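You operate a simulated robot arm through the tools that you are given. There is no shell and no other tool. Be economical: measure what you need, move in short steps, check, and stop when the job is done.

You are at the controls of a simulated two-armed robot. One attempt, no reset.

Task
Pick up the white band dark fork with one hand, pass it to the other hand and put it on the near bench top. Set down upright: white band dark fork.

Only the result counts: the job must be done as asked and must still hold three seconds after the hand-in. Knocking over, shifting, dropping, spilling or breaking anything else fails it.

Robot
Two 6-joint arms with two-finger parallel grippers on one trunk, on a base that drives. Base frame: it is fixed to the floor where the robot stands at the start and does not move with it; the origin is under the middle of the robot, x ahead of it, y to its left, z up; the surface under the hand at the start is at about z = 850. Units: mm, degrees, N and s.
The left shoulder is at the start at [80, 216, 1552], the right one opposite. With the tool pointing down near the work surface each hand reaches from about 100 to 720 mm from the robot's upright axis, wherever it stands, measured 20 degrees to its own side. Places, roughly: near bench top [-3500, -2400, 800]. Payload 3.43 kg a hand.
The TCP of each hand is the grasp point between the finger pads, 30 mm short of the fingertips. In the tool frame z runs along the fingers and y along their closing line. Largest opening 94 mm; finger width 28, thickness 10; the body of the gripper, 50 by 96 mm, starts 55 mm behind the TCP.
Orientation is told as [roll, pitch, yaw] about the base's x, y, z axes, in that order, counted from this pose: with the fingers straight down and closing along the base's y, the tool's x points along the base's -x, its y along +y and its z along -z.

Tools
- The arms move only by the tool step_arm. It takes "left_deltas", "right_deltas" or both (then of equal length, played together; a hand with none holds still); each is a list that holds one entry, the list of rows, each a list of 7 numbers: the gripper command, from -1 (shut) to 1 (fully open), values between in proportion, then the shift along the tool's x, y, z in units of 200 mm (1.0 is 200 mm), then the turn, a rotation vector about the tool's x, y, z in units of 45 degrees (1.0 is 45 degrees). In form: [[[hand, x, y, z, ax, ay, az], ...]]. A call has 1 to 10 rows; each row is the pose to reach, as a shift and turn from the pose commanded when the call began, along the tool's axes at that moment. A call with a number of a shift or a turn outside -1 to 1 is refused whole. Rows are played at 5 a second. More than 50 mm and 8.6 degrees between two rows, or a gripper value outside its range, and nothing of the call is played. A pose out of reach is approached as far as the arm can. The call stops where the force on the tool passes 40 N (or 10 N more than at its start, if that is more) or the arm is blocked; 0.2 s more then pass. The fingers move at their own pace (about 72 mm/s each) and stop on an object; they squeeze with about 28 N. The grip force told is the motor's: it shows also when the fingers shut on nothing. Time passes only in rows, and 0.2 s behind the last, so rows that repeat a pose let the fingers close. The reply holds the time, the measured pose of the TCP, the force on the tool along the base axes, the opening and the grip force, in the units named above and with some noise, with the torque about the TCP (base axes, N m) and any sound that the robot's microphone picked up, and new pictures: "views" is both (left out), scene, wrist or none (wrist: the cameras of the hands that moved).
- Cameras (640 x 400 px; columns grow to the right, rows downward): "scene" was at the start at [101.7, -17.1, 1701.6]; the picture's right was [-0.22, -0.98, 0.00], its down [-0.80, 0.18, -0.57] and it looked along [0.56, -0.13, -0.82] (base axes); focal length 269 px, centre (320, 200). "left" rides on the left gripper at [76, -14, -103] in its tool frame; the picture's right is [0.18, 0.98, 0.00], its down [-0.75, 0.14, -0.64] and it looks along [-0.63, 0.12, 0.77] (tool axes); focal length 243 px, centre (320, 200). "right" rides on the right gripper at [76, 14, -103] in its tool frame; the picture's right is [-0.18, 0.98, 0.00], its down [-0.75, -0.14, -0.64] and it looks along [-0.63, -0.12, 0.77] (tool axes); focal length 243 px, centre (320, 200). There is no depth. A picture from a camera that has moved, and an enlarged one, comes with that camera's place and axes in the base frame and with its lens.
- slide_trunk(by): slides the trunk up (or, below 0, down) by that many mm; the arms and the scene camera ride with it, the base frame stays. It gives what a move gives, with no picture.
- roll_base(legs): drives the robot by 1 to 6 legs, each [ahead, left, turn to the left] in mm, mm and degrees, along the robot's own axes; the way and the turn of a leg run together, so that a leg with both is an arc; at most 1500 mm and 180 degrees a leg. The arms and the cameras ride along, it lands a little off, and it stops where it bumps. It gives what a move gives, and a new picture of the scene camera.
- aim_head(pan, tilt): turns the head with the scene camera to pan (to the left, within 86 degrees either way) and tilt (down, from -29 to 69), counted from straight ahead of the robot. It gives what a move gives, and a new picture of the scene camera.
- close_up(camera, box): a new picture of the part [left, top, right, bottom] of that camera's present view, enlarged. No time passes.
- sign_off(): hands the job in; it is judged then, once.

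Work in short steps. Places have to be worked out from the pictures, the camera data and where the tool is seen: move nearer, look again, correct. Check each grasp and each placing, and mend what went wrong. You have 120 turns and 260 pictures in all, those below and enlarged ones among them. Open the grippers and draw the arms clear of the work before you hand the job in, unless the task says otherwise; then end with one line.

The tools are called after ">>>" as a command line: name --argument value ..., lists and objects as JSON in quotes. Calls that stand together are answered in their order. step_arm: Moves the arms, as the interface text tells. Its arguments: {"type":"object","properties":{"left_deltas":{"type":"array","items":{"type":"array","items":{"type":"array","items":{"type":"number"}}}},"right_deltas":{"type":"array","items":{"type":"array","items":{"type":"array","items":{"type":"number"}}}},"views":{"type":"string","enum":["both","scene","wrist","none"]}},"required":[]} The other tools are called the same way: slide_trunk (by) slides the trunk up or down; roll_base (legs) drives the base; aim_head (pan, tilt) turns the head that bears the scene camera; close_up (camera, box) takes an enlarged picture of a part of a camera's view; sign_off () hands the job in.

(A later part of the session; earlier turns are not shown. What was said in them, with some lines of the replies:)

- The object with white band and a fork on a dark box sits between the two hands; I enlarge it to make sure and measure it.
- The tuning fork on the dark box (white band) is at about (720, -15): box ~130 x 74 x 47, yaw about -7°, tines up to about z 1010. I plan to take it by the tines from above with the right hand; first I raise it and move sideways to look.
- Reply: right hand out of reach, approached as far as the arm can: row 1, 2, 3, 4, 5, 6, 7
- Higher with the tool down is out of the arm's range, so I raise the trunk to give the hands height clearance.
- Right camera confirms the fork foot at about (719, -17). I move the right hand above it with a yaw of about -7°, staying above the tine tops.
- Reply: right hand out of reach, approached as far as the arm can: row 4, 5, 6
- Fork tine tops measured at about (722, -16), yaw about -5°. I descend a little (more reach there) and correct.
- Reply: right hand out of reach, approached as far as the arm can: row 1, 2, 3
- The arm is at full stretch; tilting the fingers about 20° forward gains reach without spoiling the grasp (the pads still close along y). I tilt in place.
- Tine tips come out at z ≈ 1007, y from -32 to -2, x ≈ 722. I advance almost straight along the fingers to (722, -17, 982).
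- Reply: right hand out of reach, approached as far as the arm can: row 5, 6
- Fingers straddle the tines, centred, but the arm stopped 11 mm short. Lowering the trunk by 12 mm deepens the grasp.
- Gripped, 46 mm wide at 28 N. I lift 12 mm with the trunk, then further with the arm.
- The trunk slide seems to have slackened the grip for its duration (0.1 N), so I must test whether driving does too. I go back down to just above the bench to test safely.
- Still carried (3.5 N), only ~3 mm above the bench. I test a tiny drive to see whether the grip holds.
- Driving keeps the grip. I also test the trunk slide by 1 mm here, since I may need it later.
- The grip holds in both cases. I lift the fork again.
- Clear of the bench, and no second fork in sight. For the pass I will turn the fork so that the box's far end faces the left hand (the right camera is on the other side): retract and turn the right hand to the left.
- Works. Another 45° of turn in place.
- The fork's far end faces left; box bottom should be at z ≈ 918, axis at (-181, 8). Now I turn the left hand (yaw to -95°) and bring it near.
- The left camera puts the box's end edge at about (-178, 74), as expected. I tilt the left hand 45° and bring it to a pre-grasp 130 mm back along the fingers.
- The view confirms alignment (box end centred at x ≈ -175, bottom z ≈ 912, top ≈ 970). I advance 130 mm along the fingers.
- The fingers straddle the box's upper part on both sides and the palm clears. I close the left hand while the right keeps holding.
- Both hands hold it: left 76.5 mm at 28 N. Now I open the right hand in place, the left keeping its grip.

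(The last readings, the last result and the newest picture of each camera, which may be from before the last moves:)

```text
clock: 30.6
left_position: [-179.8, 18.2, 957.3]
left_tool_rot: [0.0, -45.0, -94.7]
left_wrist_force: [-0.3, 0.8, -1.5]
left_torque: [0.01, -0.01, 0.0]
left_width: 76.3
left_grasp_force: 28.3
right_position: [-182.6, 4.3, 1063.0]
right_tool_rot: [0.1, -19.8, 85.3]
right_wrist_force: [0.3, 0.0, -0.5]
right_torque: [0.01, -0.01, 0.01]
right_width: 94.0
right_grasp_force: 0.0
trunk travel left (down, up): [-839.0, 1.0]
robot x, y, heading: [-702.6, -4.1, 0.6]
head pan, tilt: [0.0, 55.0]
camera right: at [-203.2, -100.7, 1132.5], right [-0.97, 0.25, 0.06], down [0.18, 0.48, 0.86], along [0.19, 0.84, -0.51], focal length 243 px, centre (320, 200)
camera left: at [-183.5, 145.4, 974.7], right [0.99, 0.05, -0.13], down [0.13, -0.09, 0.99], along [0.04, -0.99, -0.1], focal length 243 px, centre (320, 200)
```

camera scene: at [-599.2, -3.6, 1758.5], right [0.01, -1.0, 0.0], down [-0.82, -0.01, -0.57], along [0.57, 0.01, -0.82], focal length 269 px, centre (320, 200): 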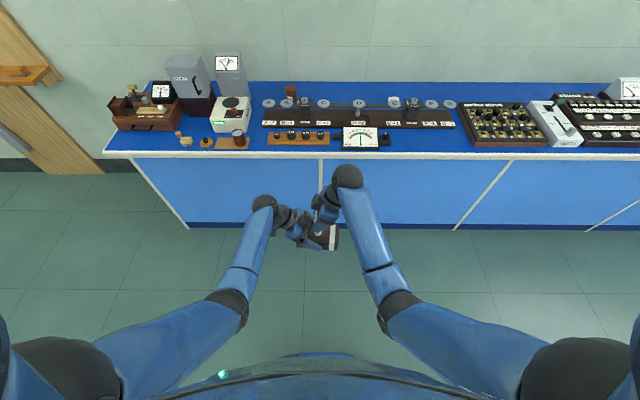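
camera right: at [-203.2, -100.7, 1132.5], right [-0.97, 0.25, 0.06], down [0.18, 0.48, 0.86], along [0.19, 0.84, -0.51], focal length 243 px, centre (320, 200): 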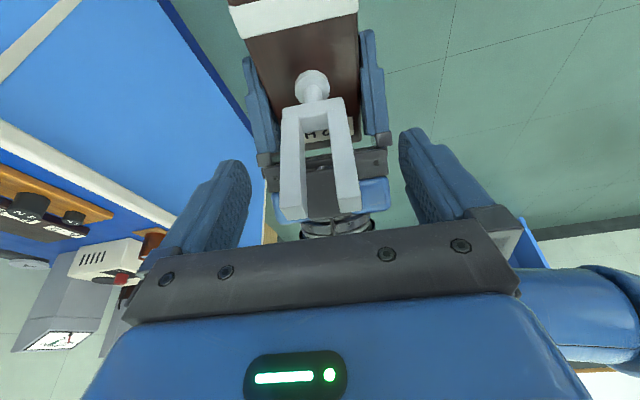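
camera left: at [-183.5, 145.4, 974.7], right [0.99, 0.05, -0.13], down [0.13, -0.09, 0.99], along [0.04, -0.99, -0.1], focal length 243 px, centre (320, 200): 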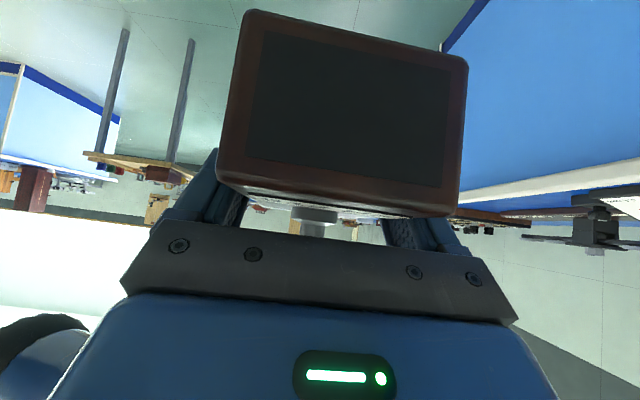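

The object stayed put in the left hand. I draw the right hand back along its fingers, then away to the right.

>>> step_arm --right_deltas '[[[1, 0, 0, -0.15, 0, 0, 0], [1, 0, 0, -0.3, 0, 0, 0], [1, 0, 0, -0.4, 0, 0, 0], [1, 0.2, 0, -0.4, 0, 0, 0], [1, 0.4, 0, -0.4, 0, 0, 0], [1, 0.6, 0, -0.4, 0, 0, 0], [1, 0.8, 0, -0.4, 0, 0, 0], [1, 0.8, 0, -0.4, 0, 0, 0]]]' --views "both"

```text
clock: 32.4
left_position: [-179.1, 17.1, 956.9]
left_tool_rot: [0.0, -44.9, -94.7]
left_wrist_force: [-0.1, 0.0, -0.3]
left_torque: [0.02, 0.01, 0.02]
left_width: 76.3
left_grasp_force: 28.1
right_position: [-195.4, -172.7, 1084.8]
right_tool_rot: [-0.1, -20.0, 85.2]
right_wrist_force: [0.4, -0.1, -1.0]
right_torque: [-0.01, -0.02, -0.01]
right_width: 93.9
right_grasp_force: 0.0
right hand out of reach, approached as far as the arm can: row 5, 6
trunk travel left (down, up): [-839.0, 1.0]
robot x, y, heading: [-700.8, -2.6, 0.5]
head pan, tilt: [0.0, 55.0]
camera scene: at [-599.3, -3.8, 1758.5], right [0.01, -1.0, 0.0], down [-0.82, -0.01, -0.57], along [0.57, 0.01, -0.82], focal length 269 px, centre (320, 200)
camera right: at [-217.9, -278.8, 1154.1], right [-0.97, 0.25, 0.06], down [0.18, 0.48, 0.86], along [0.19, 0.84, -0.51], focal length 243 px, centre (320, 200)
```

scene: 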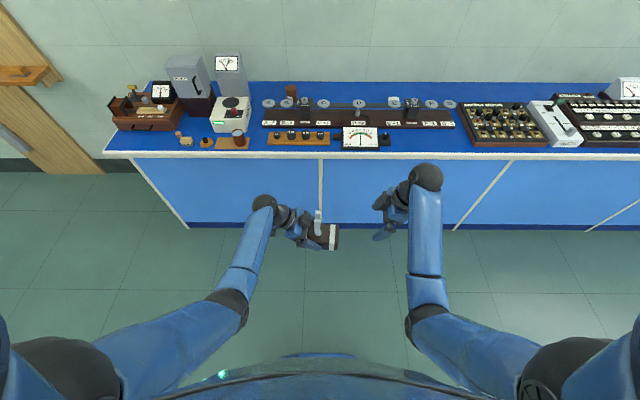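
right: 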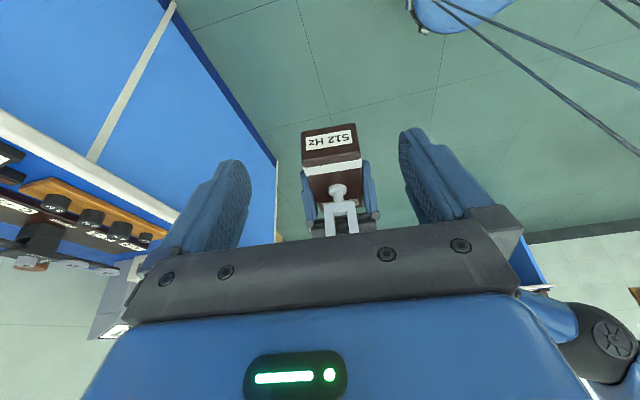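

The fork is upright in the left hand. Before driving I look around to the right for the near bench and obstacles.

>>> aim_head --pan -60 --tilt 25

>>> aim_head --pan -86 --tilt 30

```text
clock: 33.7
left_position: [-179.5, 17.8, 957.1]
left_tool_rot: [0.0, -45.1, -94.7]
left_wrist_force: [-0.5, 0.2, 0.1]
left_torque: [0.04, 0.02, 0.03]
left_width: 76.4
left_grasp_force: 28.2
right_position: [-195.5, -174.4, 1084.5]
right_tool_rot: [-0.1, -19.9, 85.2]
right_wrist_force: [-0.3, 0.8, 0.3]
right_torque: [0.0, -0.02, -0.02]
right_width: 93.9
right_grasp_force: 0.2
trunk travel left (down, up): [-839.0, 1.0]
robot x, y, heading: [-701.6, -3.9, 0.5]
head pan, tilt: [-60.0, 25.0]
camera scene: at [-624.4, -83.8, 1802.5], right [-0.86, -0.51, 0.0], down [-0.22, 0.36, -0.91], along [0.46, -0.78, -0.42], focal length 269 px, centre (320, 200)
```

scene: 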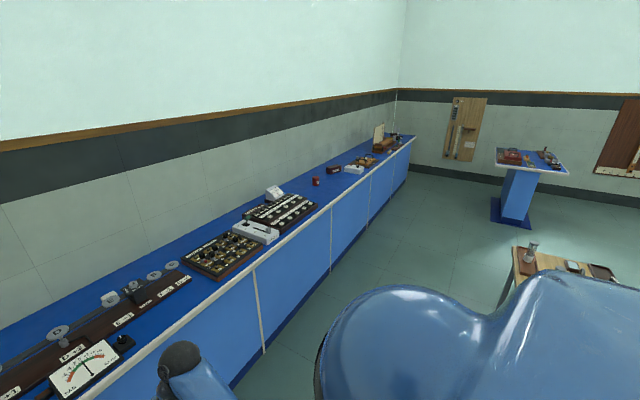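

```text
clock: 34.6
left_position: [-180.2, 16.7, 957.4]
left_tool_rot: [-0.1, -45.0, -94.6]
left_wrist_force: [-0.6, 0.5, 0.1]
left_torque: [0.02, 0.02, 0.01]
left_width: 76.2
left_grasp_force: 28.3
right_position: [-195.1, -173.1, 1084.9]
right_tool_rot: [-0.2, -20.0, 85.1]
right_wrist_force: [-0.4, -0.5, -0.3]
right_torque: [0.0, -0.01, 0.01]
right_width: 94.1
right_grasp_force: 0.0
trunk travel left (down, up): [-839.0, 1.0]
robot x, y, heading: [-704.0, -1.6, 0.3]
head pan, tilt: [-85.9, 30.0]
camera scene: at [-664.0, -94.5, 1794.6], right [-1.0, -0.08, 0.0], down [-0.04, 0.5, -0.87], along [0.07, -0.86, -0.5], focal length 269 px, centre (320, 200)
```

scene: 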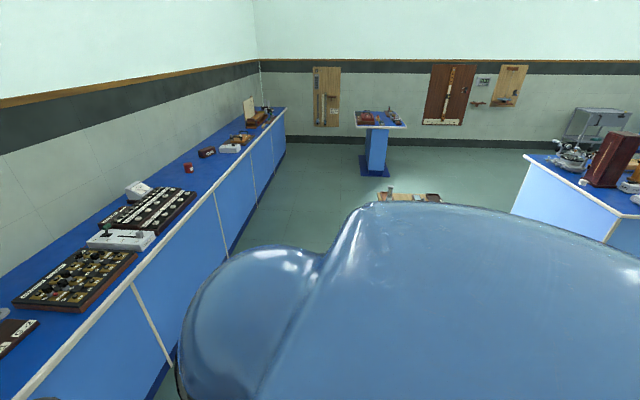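

A bench lies behind to the right; near surroundings are clear. I turn the robot 90° right and look.

>>> roll_base --legs '[[0, 0, -90]]'

>>> aim_head --pan -45 --tilt 22

>>> aim_head --pan 0 --tilt 25

```text
clock: 38.8
left_position: [-685.0, -527.0, 957.5]
left_tool_rot: [0.0, -45.0, 174.9]
left_wrist_force: [0.0, -0.8, -0.7]
left_torque: [0.02, -0.06, -0.01]
left_width: 76.2
left_grasp_force: 27.8
right_position: [-876.0, -510.8, 1085.7]
right_tool_rot: [-0.1, -19.9, -5.1]
right_wrist_force: [0.1, -0.5, 0.0]
right_torque: [0.01, -0.02, 0.02]
right_width: 93.9
right_grasp_force: 0.1
trunk travel left (down, up): [-839.0, 1.0]
robot x, y, heading: [-706.2, -9.6, -90.0]
head pan, tilt: [-85.9, 30.0]
camera scene: at [-791.9, -42.4, 1794.6], right [-0.07, 1.0, 0.0], down [0.5, 0.04, -0.87], along [-0.86, -0.06, -0.5], focal length 269 px, centre (320, 200)
```

scene: 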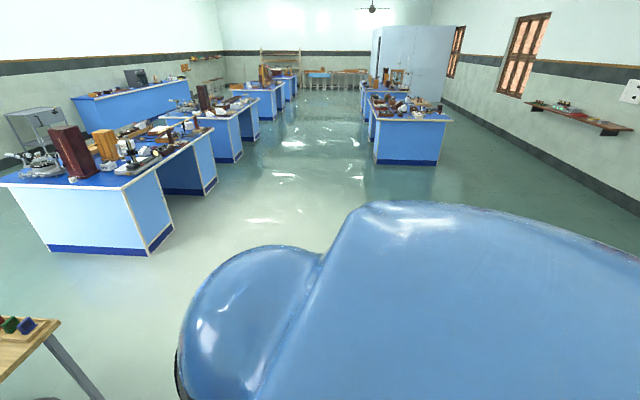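

```text
clock: 39.9
left_position: [-686.0, -527.7, 957.6]
left_tool_rot: [0.1, -45.0, 175.0]
left_wrist_force: [-0.4, 0.6, -0.4]
left_torque: [-0.01, -0.02, 0.01]
left_width: 76.2
left_grasp_force: 28.0
right_position: [-876.2, -509.7, 1084.8]
right_tool_rot: [-0.1, -20.0, -5.1]
right_wrist_force: [0.6, 0.1, 0.1]
right_torque: [0.01, 0.02, 0.04]
right_width: 93.9
right_grasp_force: 0.1
trunk travel left (down, up): [-839.0, 1.0]
robot x, y, heading: [-705.2, -6.0, -89.6]
head pan, tilt: [-45.0, 22.0]
camera scene: at [-767.7, -101.5, 1807.3], right [-0.71, 0.71, 0.0], down [0.26, 0.27, -0.93], along [-0.65, -0.66, -0.38], focal length 269 px, centre (320, 200)
```

scene: 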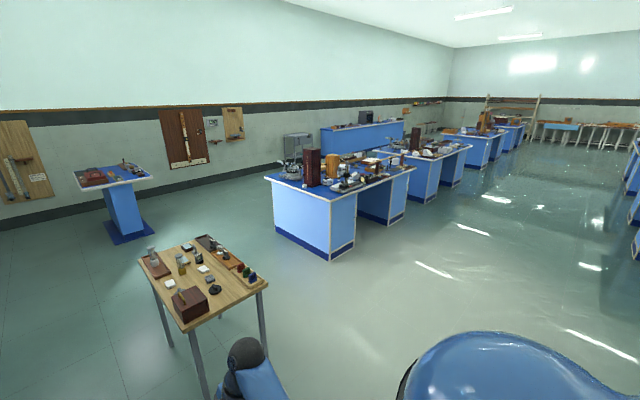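

```text
clock: 41.0
left_position: [-685.6, -528.0, 957.7]
left_tool_rot: [0.1, -45.0, 175.0]
left_wrist_force: [0.3, 0.0, 0.8]
left_torque: [0.0, -0.04, 0.0]
left_width: 76.1
left_grasp_force: 28.3
right_position: [-876.1, -509.0, 1083.9]
right_tool_rot: [-0.1, -20.0, -5.1]
right_wrist_force: [0.5, 0.2, 0.2]
right_torque: [0.02, 0.02, 0.0]
right_width: 94.1
right_grasp_force: 0.0
trunk travel left (down, up): [-839.0, 1.0]
robot x, y, heading: [-701.8, -7.4, -89.9]
head pan, tilt: [0.0, 25.0]
camera scene: at [-701.9, -127.8, 1802.5], right [-1.0, 0.0, 0.0], down [0.0, 0.42, -0.91], along [0.0, -0.91, -0.42], focal length 269 px, centre (320, 200)
```

scene: 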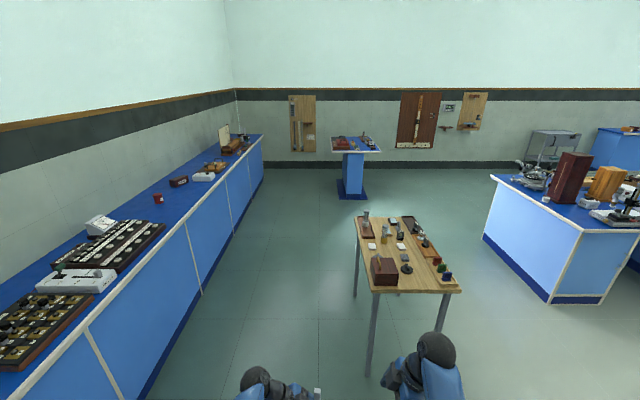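

The near bench spans about x -4240…-2540, y -2840…-1760; its aisle side faces +y. I strafe right along the aisle to stand in front of it, keeping clear of the small wooden table.

>>> roll_base --legs '[[0, -1500, 0], [0, -700, 0]]'

>>> aim_head --pan 0 --tilt 35

```text
clock: 51.9
left_position: [-2866.3, -569.5, 957.8]
left_tool_rot: [0.0, -45.1, 176.1]
left_wrist_force: [-0.2, -0.4, 0.3]
left_torque: [0.03, -0.04, -0.04]
left_width: 76.2
left_grasp_force: 28.3
right_position: [-3055.6, -555.1, 1085.7]
right_tool_rot: [-0.1, -19.9, -4.0]
right_wrist_force: [0.5, -0.8, 0.1]
right_torque: [0.0, 0.02, 0.02]
right_width: 94.1
right_grasp_force: 0.1
trunk travel left (down, up): [-839.0, 1.0]
robot x, y, heading: [-2894.6, -47.4, -88.6]
head pan, tilt: [0.0, 25.0]
camera scene: at [-2888.9, -169.8, 1802.5], right [-1.0, -0.02, 0.0], down [-0.01, 0.42, -0.91], along [0.02, -0.91, -0.42], focal length 269 px, centre (320, 200)
```

scene: 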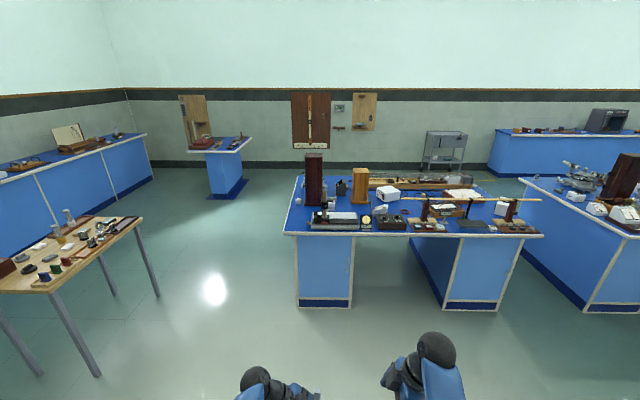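

```text
clock: 52.6
left_position: [-2867.4, -569.1, 958.0]
left_tool_rot: [-0.1, -44.9, 176.1]
left_wrist_force: [-0.3, 0.5, -0.1]
left_torque: [0.04, -0.06, 0.0]
left_width: 76.3
left_grasp_force: 28.2
right_position: [-3058.4, -554.9, 1084.3]
right_tool_rot: [-0.1, -19.9, -4.2]
right_wrist_force: [0.0, -0.3, 1.1]
right_torque: [-0.01, 0.04, 0.01]
right_width: 93.9
right_grasp_force: 0.0
trunk travel left (down, up): [-839.0, 1.0]
robot x, y, heading: [-2894.5, -43.4, -88.5]
head pan, tilt: [0.0, 35.0]
camera scene: at [-2890.7, -165.9, 1786.8], right [-1.0, -0.02, 0.0], down [-0.01, 0.57, -0.82], along [0.02, -0.82, -0.57], focal length 269 px, centre (320, 200)
```

scene: 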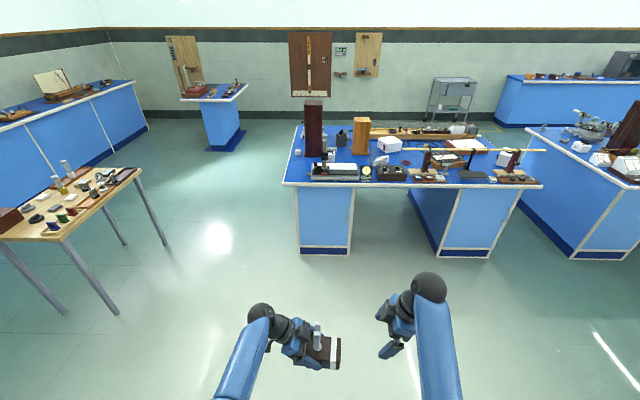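

Front edge at y ≈ -1780. I enlarge the bench top to find a free place.

>>> close_up --camera "scene" --box '[270, 95, 420, 200]'

>>> close_up --camera "scene" --box '[400, 100, 560, 200]'

```text
3.81 times, centred on (345, 148) of scene
camera zoom: at [-2890.7, -165.9, 1786.8], right [-1.0, -0.02, 0.0], down [-0.01, 0.57, -0.82], along [0.02, -0.82, -0.57], focal length 1023 px, centre (225, 400)
```

zoom: 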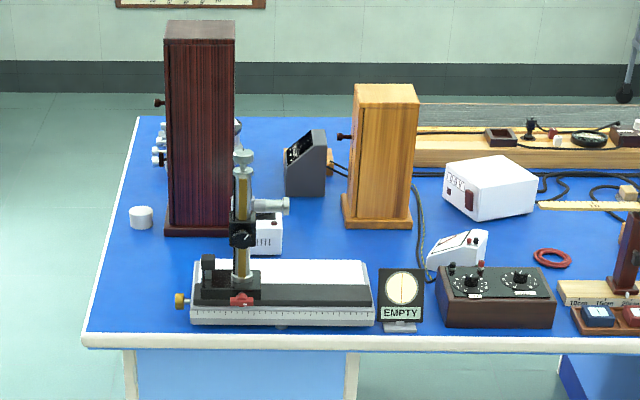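

```text
4.00 times, centred on (480, 150) of scene
camera zoom: at [-2890.7, -165.9, 1786.8], right [-1.0, -0.02, 0.0], down [-0.01, 0.57, -0.82], along [0.02, -0.82, -0.57], focal length 1074 px, centre (-320, 400)
```

zoom: 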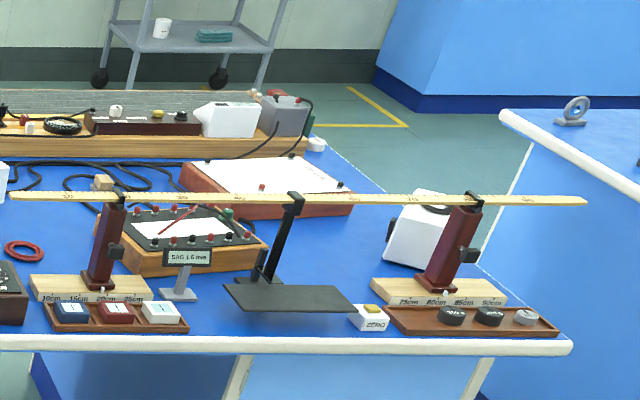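

The bench's +x end has a free strip beside the travelling microscope and in front of the tall cabinet. I drive around to that end, staying between it and the wooden table.

>>> roll_base --legs '[[0, 920, 0], [1000, 0, 0]]'

```text
clock: 62.3
left_position: [-1921.7, -1569.4, 957.3]
left_tool_rot: [0.0, -45.0, 176.4]
left_wrist_force: [0.8, 0.0, 0.3]
left_torque: [-0.06, -0.02, 0.01]
left_width: 76.0
left_grasp_force: 27.5
right_position: [-2112.5, -1556.2, 1085.0]
right_tool_rot: [-0.3, -20.0, -3.7]
right_wrist_force: [-0.3, 0.4, -0.5]
right_torque: [-0.05, 0.0, -0.02]
right_width: 93.8
right_grasp_force: 0.1
trunk travel left (down, up): [-839.0, 1.0]
robot x, y, heading: [-1949.7, -1046.5, -88.6]
head pan, tilt: [0.0, 35.0]
camera scene: at [-1948.0, -1164.8, 1786.9], right [-1.0, -0.03, 0.0], down [-0.02, 0.57, -0.82], along [0.02, -0.82, -0.57], focal length 269 px, centre (320, 200)
```

scene: 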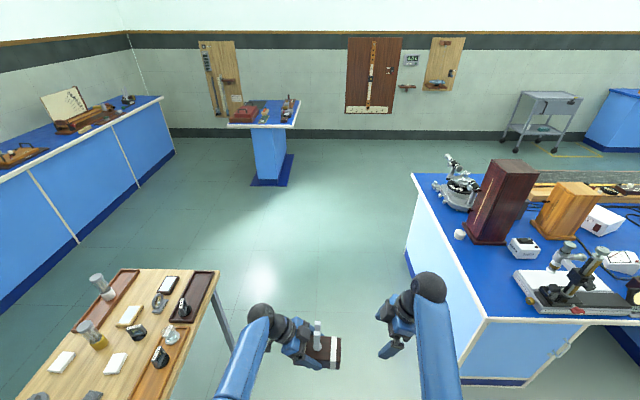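

A clear view: free rectangle about x -2780…-2600, y -2200…-1790. I'll set the fork down near (-2690, -1915). Drive ahead, then turn to face the bench end.

>>> roll_base --legs '[[855, 0, 0], [0, 0, -91]]'

>>> aim_head --pan 0 --tilt 45

```text
clock: 70.7
left_position: [-2452.7, -1946.2, 956.9]
left_tool_rot: [-0.1, -45.1, 86.6]
left_wrist_force: [0.3, 0.6, 0.5]
left_torque: [-0.01, 0.03, 0.0]
left_width: 75.9
left_grasp_force: 27.9
right_position: [-2440.3, -1753.3, 1084.3]
right_tool_rot: [-0.1, -19.9, -93.5]
right_wrist_force: [-0.1, -0.4, 0.3]
right_torque: [-0.01, 0.0, -0.01]
right_width: 94.3
right_grasp_force: 0.0
trunk travel left (down, up): [-839.0, 1.0]
robot x, y, heading: [-1929.5, -1914.8, -178.1]
head pan, tilt: [0.0, 35.0]
camera scene: at [-2047.4, -1918.7, 1786.7], right [-0.03, 1.0, 0.0], down [0.57, 0.02, -0.82], along [-0.82, -0.03, -0.57], focal length 269 px, centre (320, 200)
```

scene: 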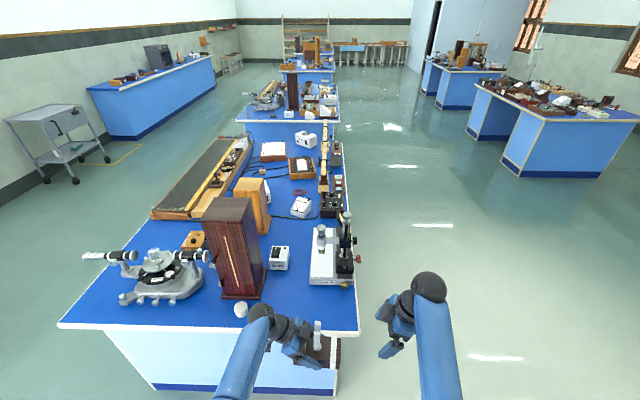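

```text
clock: 71.4
left_position: [-2452.6, -1946.5, 957.1]
left_tool_rot: [-0.1, -45.0, 86.6]
left_wrist_force: [0.4, 0.1, 0.1]
left_torque: [-0.02, 0.02, 0.01]
left_width: 76.4
left_grasp_force: 27.9
right_position: [-2440.4, -1754.2, 1084.4]
right_tool_rot: [-0.1, -20.0, -93.4]
right_wrist_force: [0.1, 0.6, 0.0]
right_torque: [0.0, -0.02, 0.03]
right_width: 94.1
right_grasp_force: 0.1
trunk travel left (down, up): [-839.0, 1.0]
robot x, y, heading: [-1932.4, -1913.1, -178.2]
head pan, tilt: [0.0, 45.0]
camera scene: at [-2040.8, -1918.1, 1771.9], right [-0.03, 1.0, 0.0], down [0.71, 0.02, -0.71], along [-0.71, -0.02, -0.71], focal length 269 px, centre (320, 200)
```

scene: 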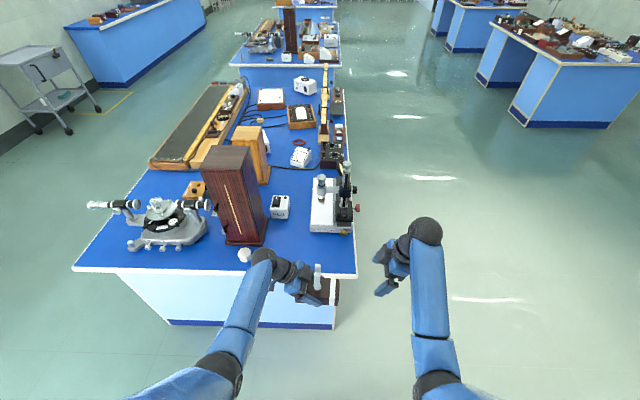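

Refined: end edge x ≈ -2590, front edge y ≈ -1790, microscope at x < -2795, cabinet at y < -2190. I drive so the left hand is above (-2690, -1915).

>>> roll_base --legs '[[237, -38, 0]]'

>>> aim_head --pan 0 --tilt 60

```text
clock: 73.2
left_position: [-2684.9, -1913.0, 959.2]
left_tool_rot: [0.2, -45.0, 86.2]
left_wrist_force: [0.3, 0.1, -4.3]
left_torque: [-0.03, 0.03, -0.01]
left_width: 76.3
left_grasp_force: 28.2
right_position: [-2672.1, -1721.8, 1086.7]
right_tool_rot: [-0.3, -19.8, -93.6]
right_wrist_force: [-0.5, -0.5, 0.9]
right_torque: [-0.02, 0.04, -0.03]
right_width: 94.0
right_grasp_force: 0.1
trunk travel left (down, up): [-839.0, 1.0]
robot x, y, heading: [-2166.0, -1881.8, -178.1]
head pan, tilt: [0.0, 45.0]
camera scene: at [-2269.6, -1887.4, 1772.5], right [-0.03, 1.0, 0.0], down [0.7, 0.02, -0.71], along [-0.71, -0.02, -0.7], focal length 269 px, centre (320, 200)
```

scene: 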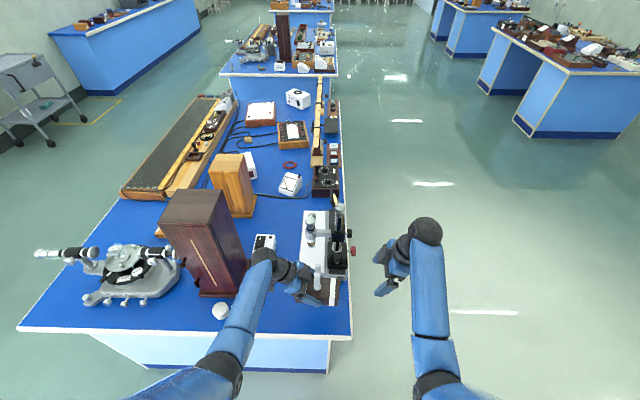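

```text
clock: 74.0
left_position: [-2687.6, -1913.5, 957.4]
left_tool_rot: [-0.1, -45.0, 86.5]
left_wrist_force: [0.7, 0.1, -4.2]
left_torque: [-0.03, 0.04, 0.0]
left_width: 76.4
left_grasp_force: 27.8
right_position: [-2674.2, -1720.3, 1085.5]
right_tool_rot: [-0.1, -20.0, -93.7]
right_wrist_force: [0.2, 0.2, -0.4]
right_torque: [-0.04, -0.01, -0.04]
right_width: 94.1
right_grasp_force: 0.1
trunk travel left (down, up): [-839.0, 1.0]
robot x, y, heading: [-2167.4, -1881.5, -178.8]
head pan, tilt: [0.0, 60.0]
camera scene: at [-2260.6, -1886.3, 1752.6], right [-0.03, 1.0, 0.0], down [0.87, 0.02, -0.5], along [-0.5, -0.01, -0.87], focal length 269 px, centre (320, 200)
```

scene: 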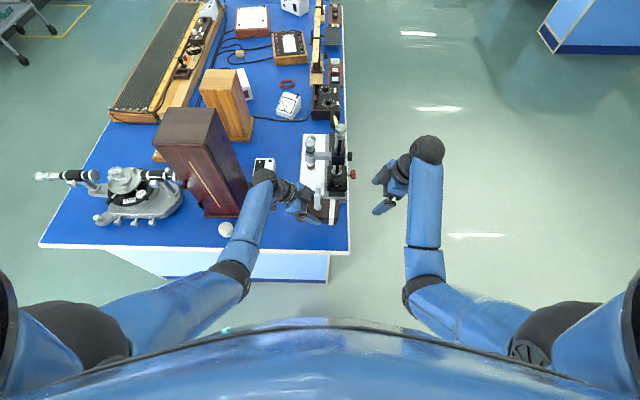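

Position good. Enlarging to check the clearance to the microscope and cabinet before lowering.

>>> close_up --camera "scene" --box '[200, 100, 400, 260]'

>>> close_up --camera "right" --box '[0, 0, 640, 400]'

>>> close_up --camera "left" --box '[0, 0, 640, 400]'

```text
2.50 times, centred on (300, 180) of scene
camera zoom: at [-2260.6, -1886.3, 1752.6], right [-0.03, 1.0, 0.0], down [0.87, 0.02, -0.5], along [-0.5, -0.01, -0.87], focal length 671 px, centre (370, 250)
```

zoom: 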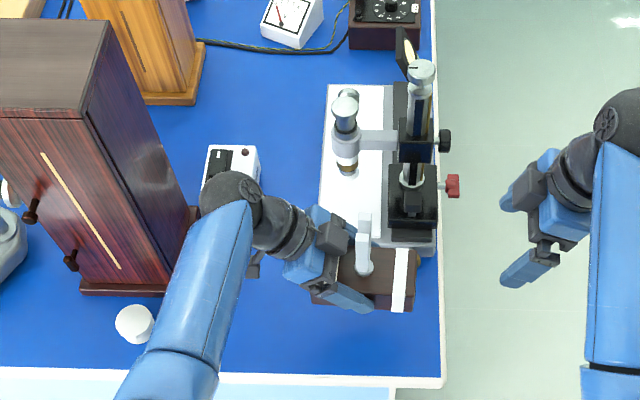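

```text
1.00 times, centred on (320, 200) of right (not enlarged: the box is as wide or as high as the picture)
camera zoom: at [-2652.6, -1616.3, 1154.5], right [0.97, -0.24, 0.06], down [-0.17, -0.48, 0.86], along [-0.17, -0.85, -0.51], focal length 243 px, centre (320, 200)
```

zoom: 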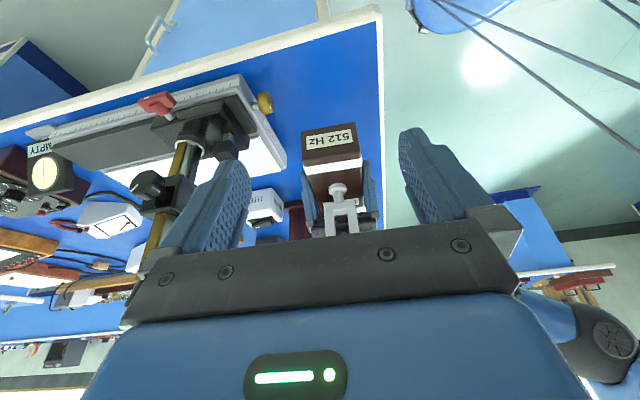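

```text
1.00 times, centred on (320, 200) of left (not enlarged: the box is as wide or as high as the picture)
camera zoom: at [-2681.5, -2039.7, 974.5], right [-0.99, -0.07, -0.13], down [-0.14, 0.09, 0.99], along [-0.05, 0.99, -0.1], focal length 243 px, centre (320, 200)
```

zoom: 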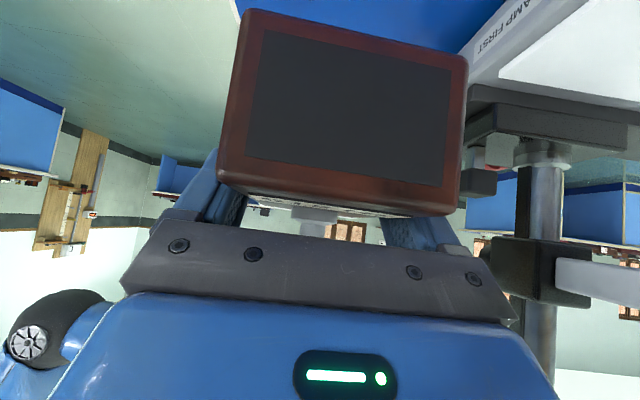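

The microscope's brass knob is at x ≈ -2770, so I shift 20 mm toward the edge for clearance and lower 80 mm.

>>> step_arm --left_deltas '[[[-1, 0, -0.1, 0, 0, 0, 0], [-1, 0.07, -0.1, 0.07, 0, 0, 0], [-1, 0.14, -0.1, 0.14, 0, 0, 0], [-1, 0.21, -0.1, 0.21, 0, 0, 0], [-1, 0.283, -0.1, 0.283, 0, 0, 0], [-1, 0.283, -0.1, 0.283, 0, 0, 0]]]' --views "both"

>>> close_up --camera "right" --box '[200, 50, 440, 250]'

```text
clock: 75.4
left_position: [-2669.5, -1913.8, 877.0]
left_tool_rot: [-0.1, -45.0, 86.5]
left_wrist_force: [0.3, -0.1, -2.8]
left_torque: [-0.03, -0.04, -0.01]
left_width: 76.4
left_grasp_force: 28.3
right_position: [-2676.0, -1721.7, 1084.5]
right_tool_rot: [-0.1, -20.0, -93.7]
right_wrist_force: [0.2, -0.1, -1.1]
right_torque: [-0.02, -0.03, -0.02]
right_width: 94.1
right_grasp_force: 0.1
trunk travel left (down, up): [-839.0, 1.0]
robot x, y, heading: [-2161.8, -1881.4, -178.5]
head pan, tilt: [0.0, 60.0]
camera scene: at [-2262.0, -1886.0, 1752.4], right [-0.03, 1.0, 0.0], down [0.87, 0.02, -0.5], along [-0.5, -0.01, -0.87], focal length 269 px, centre (320, 200)
camera left: at [-2663.0, -2040.5, 894.7], right [-0.99, -0.07, -0.13], down [-0.14, 0.09, 0.99], along [-0.06, 0.99, -0.1], focal length 243 px, centre (320, 200)
```

scene: 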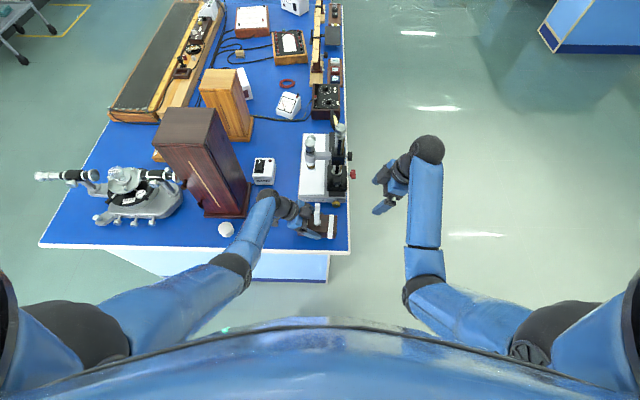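
left: 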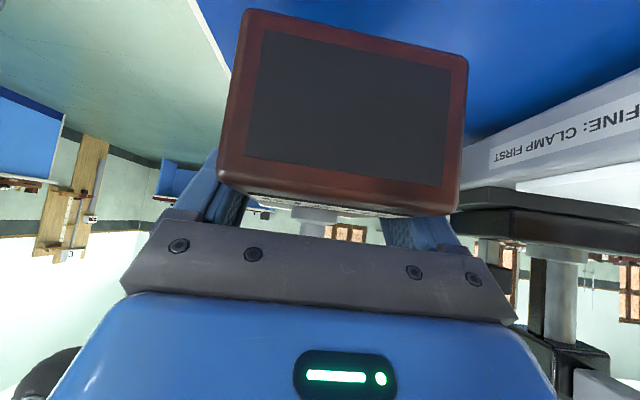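

```text
2.00 times, centred on (320, 150) of right
camera zoom: at [-2653.6, -1616.1, 1154.1], right [0.97, -0.24, 0.06], down [-0.17, -0.48, 0.86], along [-0.17, -0.85, -0.51], focal length 485 px, centre (320, 300)
```

zoom: 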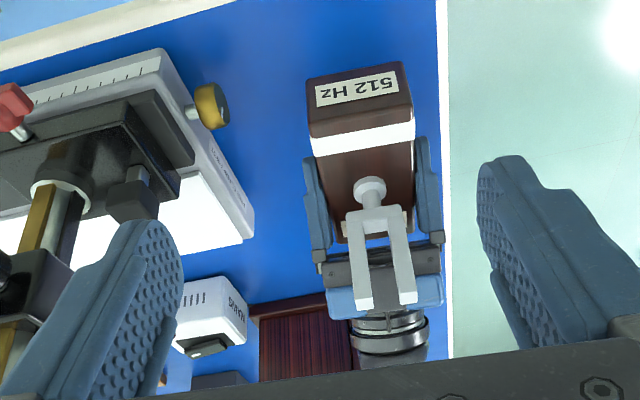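

Good clearances on all sides. I lower a further 16 mm in small rows and watch the force.

>>> step_arm --left_deltas '[[[-1, 0.014, 0, 0.014, 0, 0, 0], [-1, 0.028, 0, 0.028, 0, 0, 0], [-1, 0.042, 0, 0.042, 0, 0, 0], [-1, 0.057, 0, 0.057, 0, 0, 0], [-1, 0.057, 0, 0.057, 0, 0, 0]]]' --views "wrist"

```text
clock: 76.6
left_position: [-2669.5, -1913.7, 861.9]
left_tool_rot: [-0.1, -45.0, 86.4]
left_wrist_force: [0.3, 0.9, -4.3]
left_torque: [-0.04, -0.01, 0.05]
left_width: 76.3
left_grasp_force: 27.5
right_position: [-2675.2, -1721.3, 1084.3]
right_tool_rot: [-0.1, -20.1, -93.7]
right_wrist_force: [0.1, 0.1, 1.1]
right_torque: [-0.02, 0.01, -0.01]
right_width: 94.1
right_grasp_force: 0.0
trunk travel left (down, up): [-839.0, 1.0]
robot x, y, heading: [-2162.3, -1881.5, -178.6]
head pan, tilt: [0.0, 60.0]
camera left: at [-2662.7, -2040.5, 878.2], right [-0.99, -0.07, -0.13], down [-0.14, 0.09, 0.99], along [-0.06, 0.99, -0.1], focal length 243 px, centre (320, 200)
```

left: 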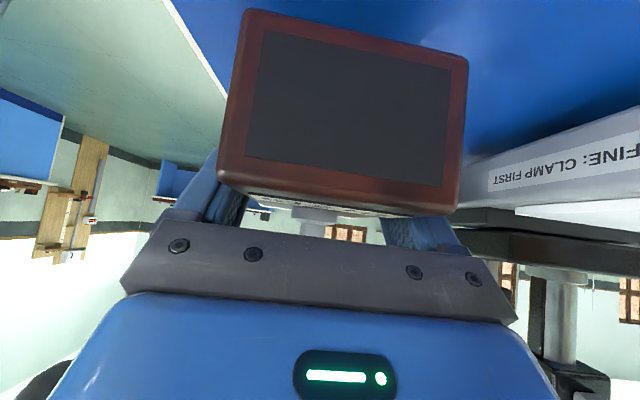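

No contact yet. Another 9 mm in 3 mm rows.

>>> step_arm --left_deltas '[[[-1, 0.0106, 0, 0.0106, 0, 0, 0], [-1, 0.0212, 0, 0.0212, 0, 0, 0], [-1, 0.0318, 0, 0.0318, 0, 0, 0], [-1, 0.0318, 0, 0.0318, 0, 0, 0]]]' --views "none"

>>> close_up --camera "right" --box '[200, 50, 440, 250]'

```text
clock: 77.6
left_position: [-2668.8, -1914.0, 852.0]
left_tool_rot: [-0.1, -45.0, 86.5]
left_wrist_force: [0.1, -0.3, -3.8]
left_torque: [-0.05, 0.01, 0.0]
left_width: 76.3
left_grasp_force: 28.0
right_position: [-2675.5, -1721.7, 1085.6]
right_tool_rot: [0.0, -20.0, -93.7]
right_wrist_force: [-0.3, 1.4, 0.0]
right_torque: [-0.01, -0.01, -0.02]
right_width: 93.7
right_grasp_force: 0.0
trunk travel left (down, up): [-839.0, 1.0]
robot x, y, heading: [-2167.3, -1885.1, -178.6]
head pan, tilt: [0.0, 60.0]
```

```text
2.00 times, centred on (320, 150) of right
camera zoom: at [-2653.4, -1616.2, 1154.2], right [0.97, -0.24, 0.06], down [-0.17, -0.48, 0.86], along [-0.17, -0.85, -0.51], focal length 485 px, centre (320, 300)
```

zoom: 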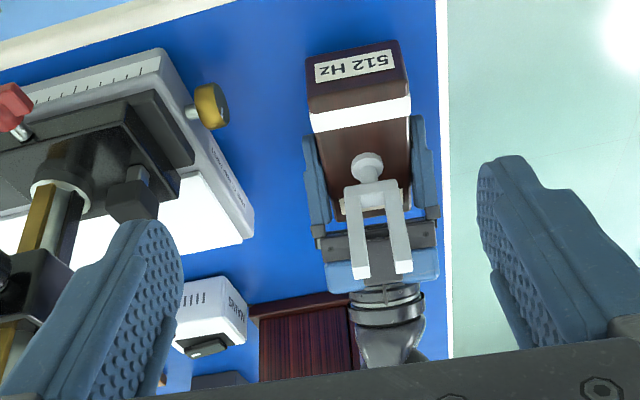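

Still 3.8 N, no contact. Continue slowly, 6 mm.

>>> step_arm --left_deltas '[[[-1, 0.007, 0, 0.007, 0, 0, 0], [-1, 0.014, 0, 0.014, 0, 0, 0], [-1, 0.021, 0, 0.021, 0, 0, 0], [-1, 0.021, 0, 0.021, 0, 0, 0]]]' --views "none"

```text
clock: 78.6
left_position: [-2667.0, -1914.2, 846.6]
left_tool_rot: [-0.1, -45.0, 86.4]
left_wrist_force: [-0.1, -0.3, -3.6]
left_torque: [-0.02, 0.03, 0.0]
left_width: 76.7
left_grasp_force: 28.2
right_position: [-2676.1, -1721.4, 1085.5]
right_tool_rot: [-0.1, -20.0, -93.7]
right_wrist_force: [-0.4, -0.4, 0.5]
right_torque: [0.0, 0.03, 0.01]
right_width: 94.0
right_grasp_force: 0.1
trunk travel left (down, up): [-839.0, 1.0]
robot x, y, heading: [-2166.9, -1880.9, -178.2]
head pan, tilt: [0.0, 60.0]
```

>>> step_arm --left_deltas '[[[-1, 0.005, 0, 0.005, 0, 0, 0], [-1, 0.01, 0, 0.01, 0, 0, 0], [-1, 0.014, 0, 0.014, 0, 0, 0], [-1, 0.014, 0, 0.014, 0, 0, 0]]]' --views "wrist"

```text
clock: 79.6
left_position: [-2667.9, -1914.1, 842.0]
left_tool_rot: [-0.1, -44.9, 86.4]
left_wrist_force: [-0.5, -0.3, -2.7]
left_torque: [-0.04, 0.01, 0.0]
left_width: 76.3
left_grasp_force: 28.0
right_position: [-2675.1, -1721.8, 1085.1]
right_tool_rot: [-0.2, -20.0, -93.7]
right_wrist_force: [0.4, -1.2, 0.3]
right_torque: [-0.01, -0.03, 0.02]
right_width: 93.9
right_grasp_force: 0.0
trunk travel left (down, up): [-839.0, 1.0]
robot x, y, heading: [-2165.8, -1879.3, -178.5]
head pan, tilt: [0.0, 60.0]
camera left: at [-2662.0, -2040.6, 859.2], right [-0.99, -0.07, -0.13], down [-0.14, 0.09, 0.99], along [-0.05, 0.99, -0.1], focal length 243 px, centre (320, 200)
```

left: 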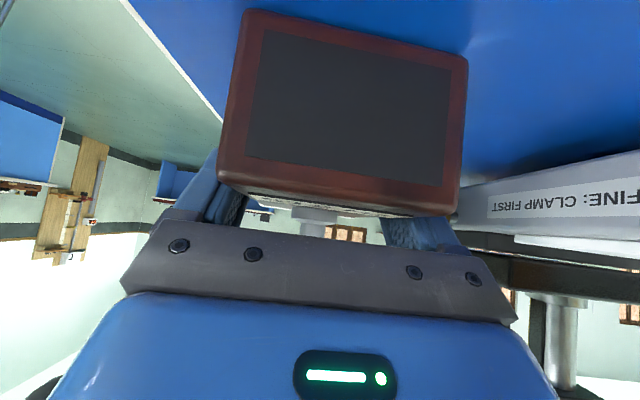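

Force only 2.7 N now, possibly first touch. Another 2 mm with settling.

>>> step_arm --left_deltas '[[[-1, 0.0035, 0, 0.0035, 0, 0, 0], [-1, 0.007, 0, 0.007, 0, 0, 0], [-1, 0.007, 0, 0.007, 0, 0, 0]]]' --views "none"

>>> step_arm --left_deltas '[[[-1, 0.0035, 0, 0.0035, 0, 0, 0], [-1, 0.007, 0, 0.007, 0, 0, 0], [-1, 0.007, 0, 0.007, 0, 0, 0]]]' --views "none"

>>> close_up --camera "right" --box '[260, 50, 420, 170]'

```text
clock: 80.4
left_position: [-2667.2, -1914.2, 840.4]
left_tool_rot: [-0.1, -45.1, 86.4]
left_wrist_force: [2.2, 0.4, 2.7]
left_torque: [0.51, -0.05, -0.1]
left_width: 76.2
left_grasp_force: 28.1
right_position: [-2675.5, -1721.5, 1084.3]
right_tool_rot: [-0.1, -20.0, -93.7]
right_wrist_force: [0.2, 0.2, 0.1]
right_torque: [-0.05, 0.0, -0.01]
right_width: 94.1
right_grasp_force: 0.0
trunk travel left (down, up): [-839.0, 1.0]
robot x, y, heading: [-2163.2, -1883.6, -178.5]
head pan, tilt: [0.0, 60.0]
```

```text
clock: 81.2
left_position: [-2667.3, -1913.9, 840.2]
left_tool_rot: [0.4, -45.0, 86.2]
left_wrist_force: [-0.5, -3.5, 22.2]
left_torque: [0.14, -0.32, 0.0]
left_width: 76.2
left_grasp_force: 28.5
right_position: [-2673.4, -1723.1, 1086.6]
right_tool_rot: [-0.3, -19.9, -93.8]
right_wrist_force: [0.8, -1.1, 0.4]
right_torque: [0.0, -0.03, 0.03]
right_width: 93.8
right_grasp_force: 0.0
trunk travel left (down, up): [-839.0, 1.0]
robot x, y, heading: [-2161.7, -1880.4, -178.3]
head pan, tilt: [0.0, 60.0]
```

```text
3.33 times, centred on (340, 110) of right
camera zoom: at [-2651.0, -1616.9, 1155.8], right [0.97, -0.24, 0.06], down [-0.17, -0.48, 0.86], along [-0.18, -0.84, -0.51], focal length 809 px, centre (253, 500)
```

zoom: 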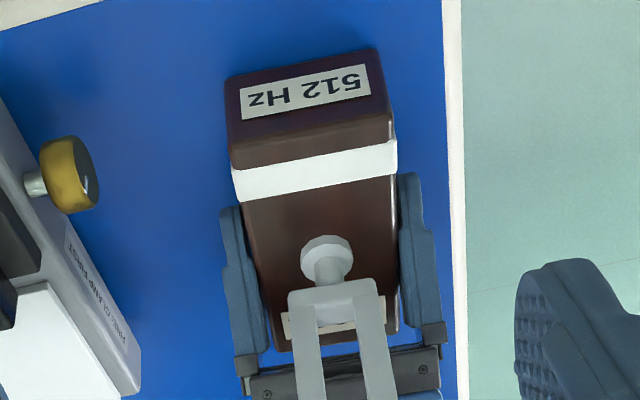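

Firm contact (22 N). I relieve 1.5 mm, then open the left hand slowly.

>>> step_arm --left_deltas '[[[-1, -0.005, 0, -0.005, 0, 0, 0], [-1, -0.005, 0, -0.005, 0, 0, 0]]]' --views "none"

>>> step_arm --left_deltas '[[[0.62, 0, 0, 0, 0, 0, 0], [0.66, 0, 0, 0, 0, 0, 0], [0.72, 0, 0, 0, 0, 0, 0], [0.85, 0, 0, 0, 0, 0, 0], [1, 0, 0, 0, 0, 0, 0], [1, 0, 0, 0, 0, 0, 0], [1, 0, 0, 0, 0, 0, 0]]]' --views "wrist"

>>> close_up --camera "right" --box '[260, 50, 420, 170]'

```text
clock: 81.8
left_position: [-2667.3, -1914.1, 839.2]
left_tool_rot: [0.1, -45.0, 86.2]
left_wrist_force: [-3.7, -2.6, 11.3]
left_torque: [0.37, 0.54, 0.26]
left_width: 76.3
left_grasp_force: 27.6
right_position: [-2674.9, -1722.1, 1085.7]
right_tool_rot: [-0.1, -19.8, -93.7]
right_wrist_force: [-0.7, 0.3, 0.0]
right_torque: [-0.02, 0.03, -0.04]
right_width: 94.1
right_grasp_force: 0.0
trunk travel left (down, up): [-839.0, 1.0]
robot x, y, heading: [-2165.4, -1882.6, -178.4]
head pan, tilt: [0.0, 60.0]
```

```text
clock: 83.4
left_position: [-2667.3, -1914.7, 839.2]
left_tool_rot: [-0.1, -45.0, 86.3]
left_wrist_force: [0.3, 0.3, -0.2]
left_torque: [0.02, -0.01, -0.03]
left_width: 94.0
left_grasp_force: 0.1
right_position: [-2675.7, -1721.7, 1084.7]
right_tool_rot: [-0.2, -20.1, -93.8]
right_wrist_force: [-0.5, -0.8, -0.4]
right_torque: [0.04, 0.0, 0.02]
right_width: 93.9
right_grasp_force: 0.1
trunk travel left (down, up): [-839.0, 1.0]
robot x, y, heading: [-2167.5, -1885.0, -178.3]
head pan, tilt: [0.0, 60.0]
camera left: at [-2661.5, -2040.4, 857.3], right [-0.99, -0.07, -0.13], down [-0.14, 0.09, 0.99], along [-0.06, 0.99, -0.1], focal length 243 px, centre (320, 200)
```

left: 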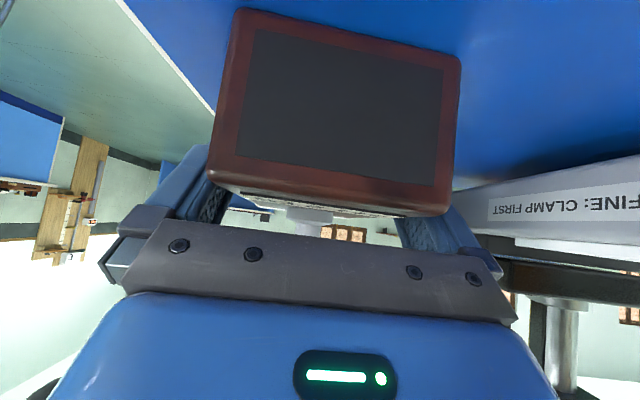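

```text
3.33 times, centred on (340, 110) of right
camera zoom: at [-2653.2, -1616.1, 1154.3], right [0.97, -0.24, 0.06], down [-0.17, -0.48, 0.86], along [-0.17, -0.85, -0.51], focal length 809 px, centre (253, 500)
```

zoom: 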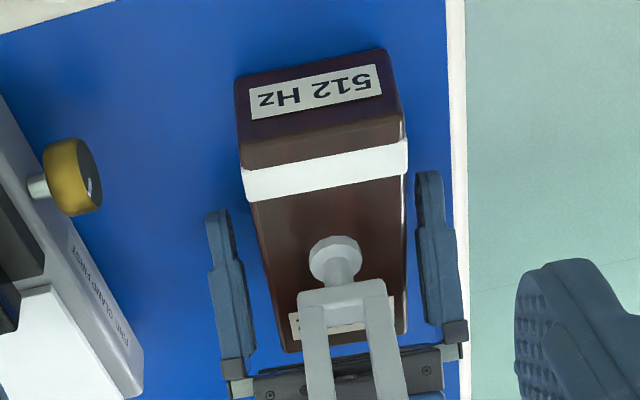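

The fork stands on its own and the fingers are open on both sides. I back off 30 mm along the fingers, then straight up (to keep the wrist away from the cabinet).

>>> step_arm --left_deltas '[[[1, 0, 0, -0.075, 0, 0, 0], [1, 0, 0, -0.15, 0, 0, 0], [1, -0.1, 0, -0.25, 0, 0, 0], [1, -0.22, 0, -0.37, 0, 0, 0], [1, -0.34, 0, -0.49, 0, 0, 0], [1, -0.46, 0, -0.61, 0, 0, 0], [1, -0.56, 0, -0.71, 0, 0, 0], [1, -0.56, 0, -0.71, 0, 0, 0]]]' --views "both"

>>> close_up --camera "right" --box '[200, 30, 440, 230]'

```text
clock: 85.2
left_position: [-2670.7, -1934.6, 1018.4]
left_tool_rot: [-0.2, -45.0, 86.6]
left_wrist_force: [-0.4, -0.2, -0.5]
left_torque: [0.01, -0.02, 0.04]
left_width: 93.9
left_grasp_force: 0.0
right_position: [-2675.5, -1722.1, 1085.6]
right_tool_rot: [-0.1, -20.0, -93.7]
right_wrist_force: [-0.3, 0.0, 0.7]
right_torque: [-0.01, -0.01, -0.02]
right_width: 93.8
right_grasp_force: 0.1
trunk travel left (down, up): [-839.0, 1.0]
robot x, y, heading: [-2167.1, -1885.5, -178.3]
head pan, tilt: [0.0, 60.0]
camera scene: at [-2261.2, -1886.1, 1752.5], right [-0.03, 1.0, 0.0], down [0.87, 0.02, -0.5], along [-0.5, -0.01, -0.87], focal length 269 px, centre (320, 200)
camera left: at [-2664.5, -2060.7, 1036.1], right [-0.99, -0.07, -0.13], down [-0.14, 0.09, 0.99], along [-0.05, 0.99, -0.1], focal length 243 px, centre (320, 200)
```

scene: 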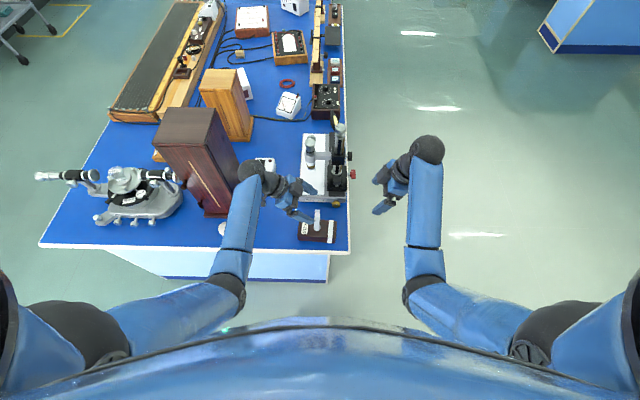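
left: 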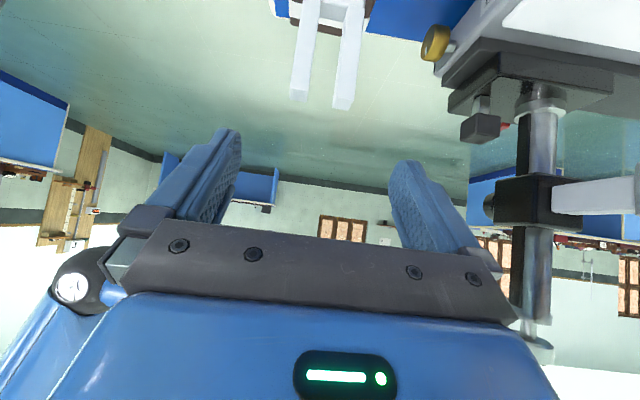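

```text
2.00 times, centred on (320, 130) of right
camera zoom: at [-2653.1, -1616.2, 1154.4], right [0.97, -0.24, 0.06], down [-0.17, -0.48, 0.86], along [-0.17, -0.85, -0.51], focal length 485 px, centre (320, 340)
```

zoom: 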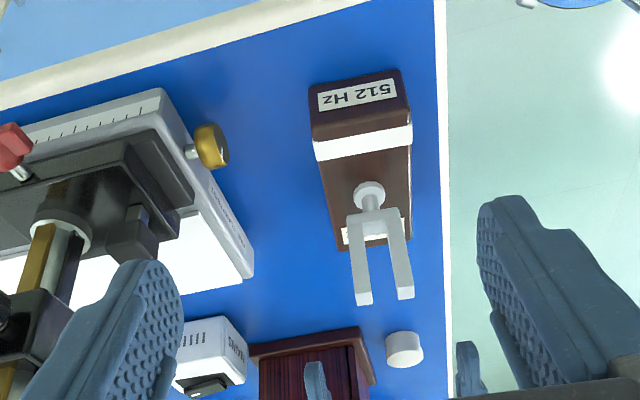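

The fork stands upright and free; the left hand is above it. I drive the robot straight back to draw the arms clear and take a last look.

>>> roll_base --legs '[[-350, 0, 0]]'

>>> close_up --camera "scene" --box '[180, 60, 400, 220]'

```text
clock: 87.4
left_position: [-2327.1, -1924.1, 1017.0]
left_tool_rot: [-0.3, -45.0, 86.4]
left_wrist_force: [0.6, -0.1, -0.3]
left_torque: [-0.01, -0.01, 0.02]
left_width: 94.1
left_grasp_force: 0.0
right_position: [-2331.8, -1711.2, 1082.5]
right_tool_rot: [-0.1, -19.9, -93.8]
right_wrist_force: [-0.5, -0.5, -0.4]
right_torque: [-0.03, -0.02, 0.06]
right_width: 93.9
right_grasp_force: 0.0
trunk travel left (down, up): [-839.0, 1.0]
robot x, y, heading: [-1819.5, -1874.4, -178.8]
head pan, tilt: [0.0, 60.0]
camera scene: at [-1920.2, -1877.0, 1752.2], right [-0.02, 1.0, 0.0], down [0.87, 0.02, -0.5], along [-0.5, -0.01, -0.87], focal length 269 px, centre (320, 200)
```

scene: 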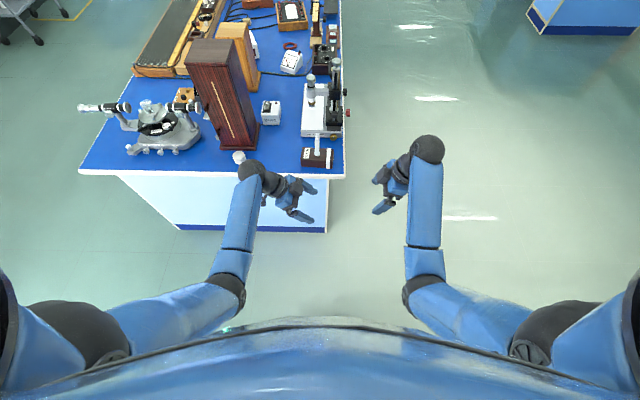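

```text
2.50 times, centred on (290, 140) of scene
camera zoom: at [-1920.2, -1877.0, 1752.2], right [-0.02, 1.0, 0.0], down [0.87, 0.02, -0.5], along [-0.5, -0.01, -0.87], focal length 671 px, centre (395, 350)
```

zoom: 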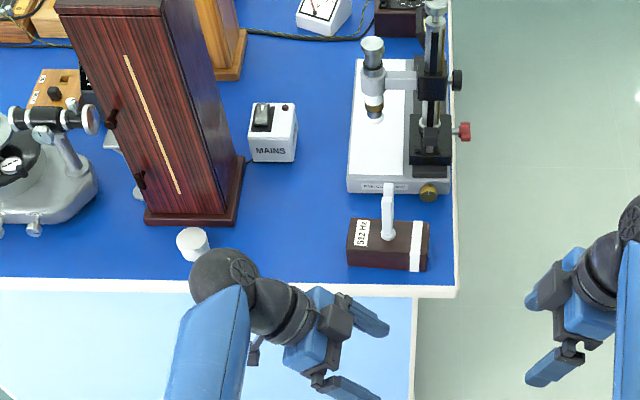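

The fork stands upright on the near bench, nothing else was disturbed, and both hands are open and clear. I hand the job in.

>>> sign_off

```text
The job is handed in.
```

The job is handed in: I picked up the white-banded dark fork with the right hand, passed it to the left, and set it upright on the near bench top. The last pictures showed nothing else disturbed.
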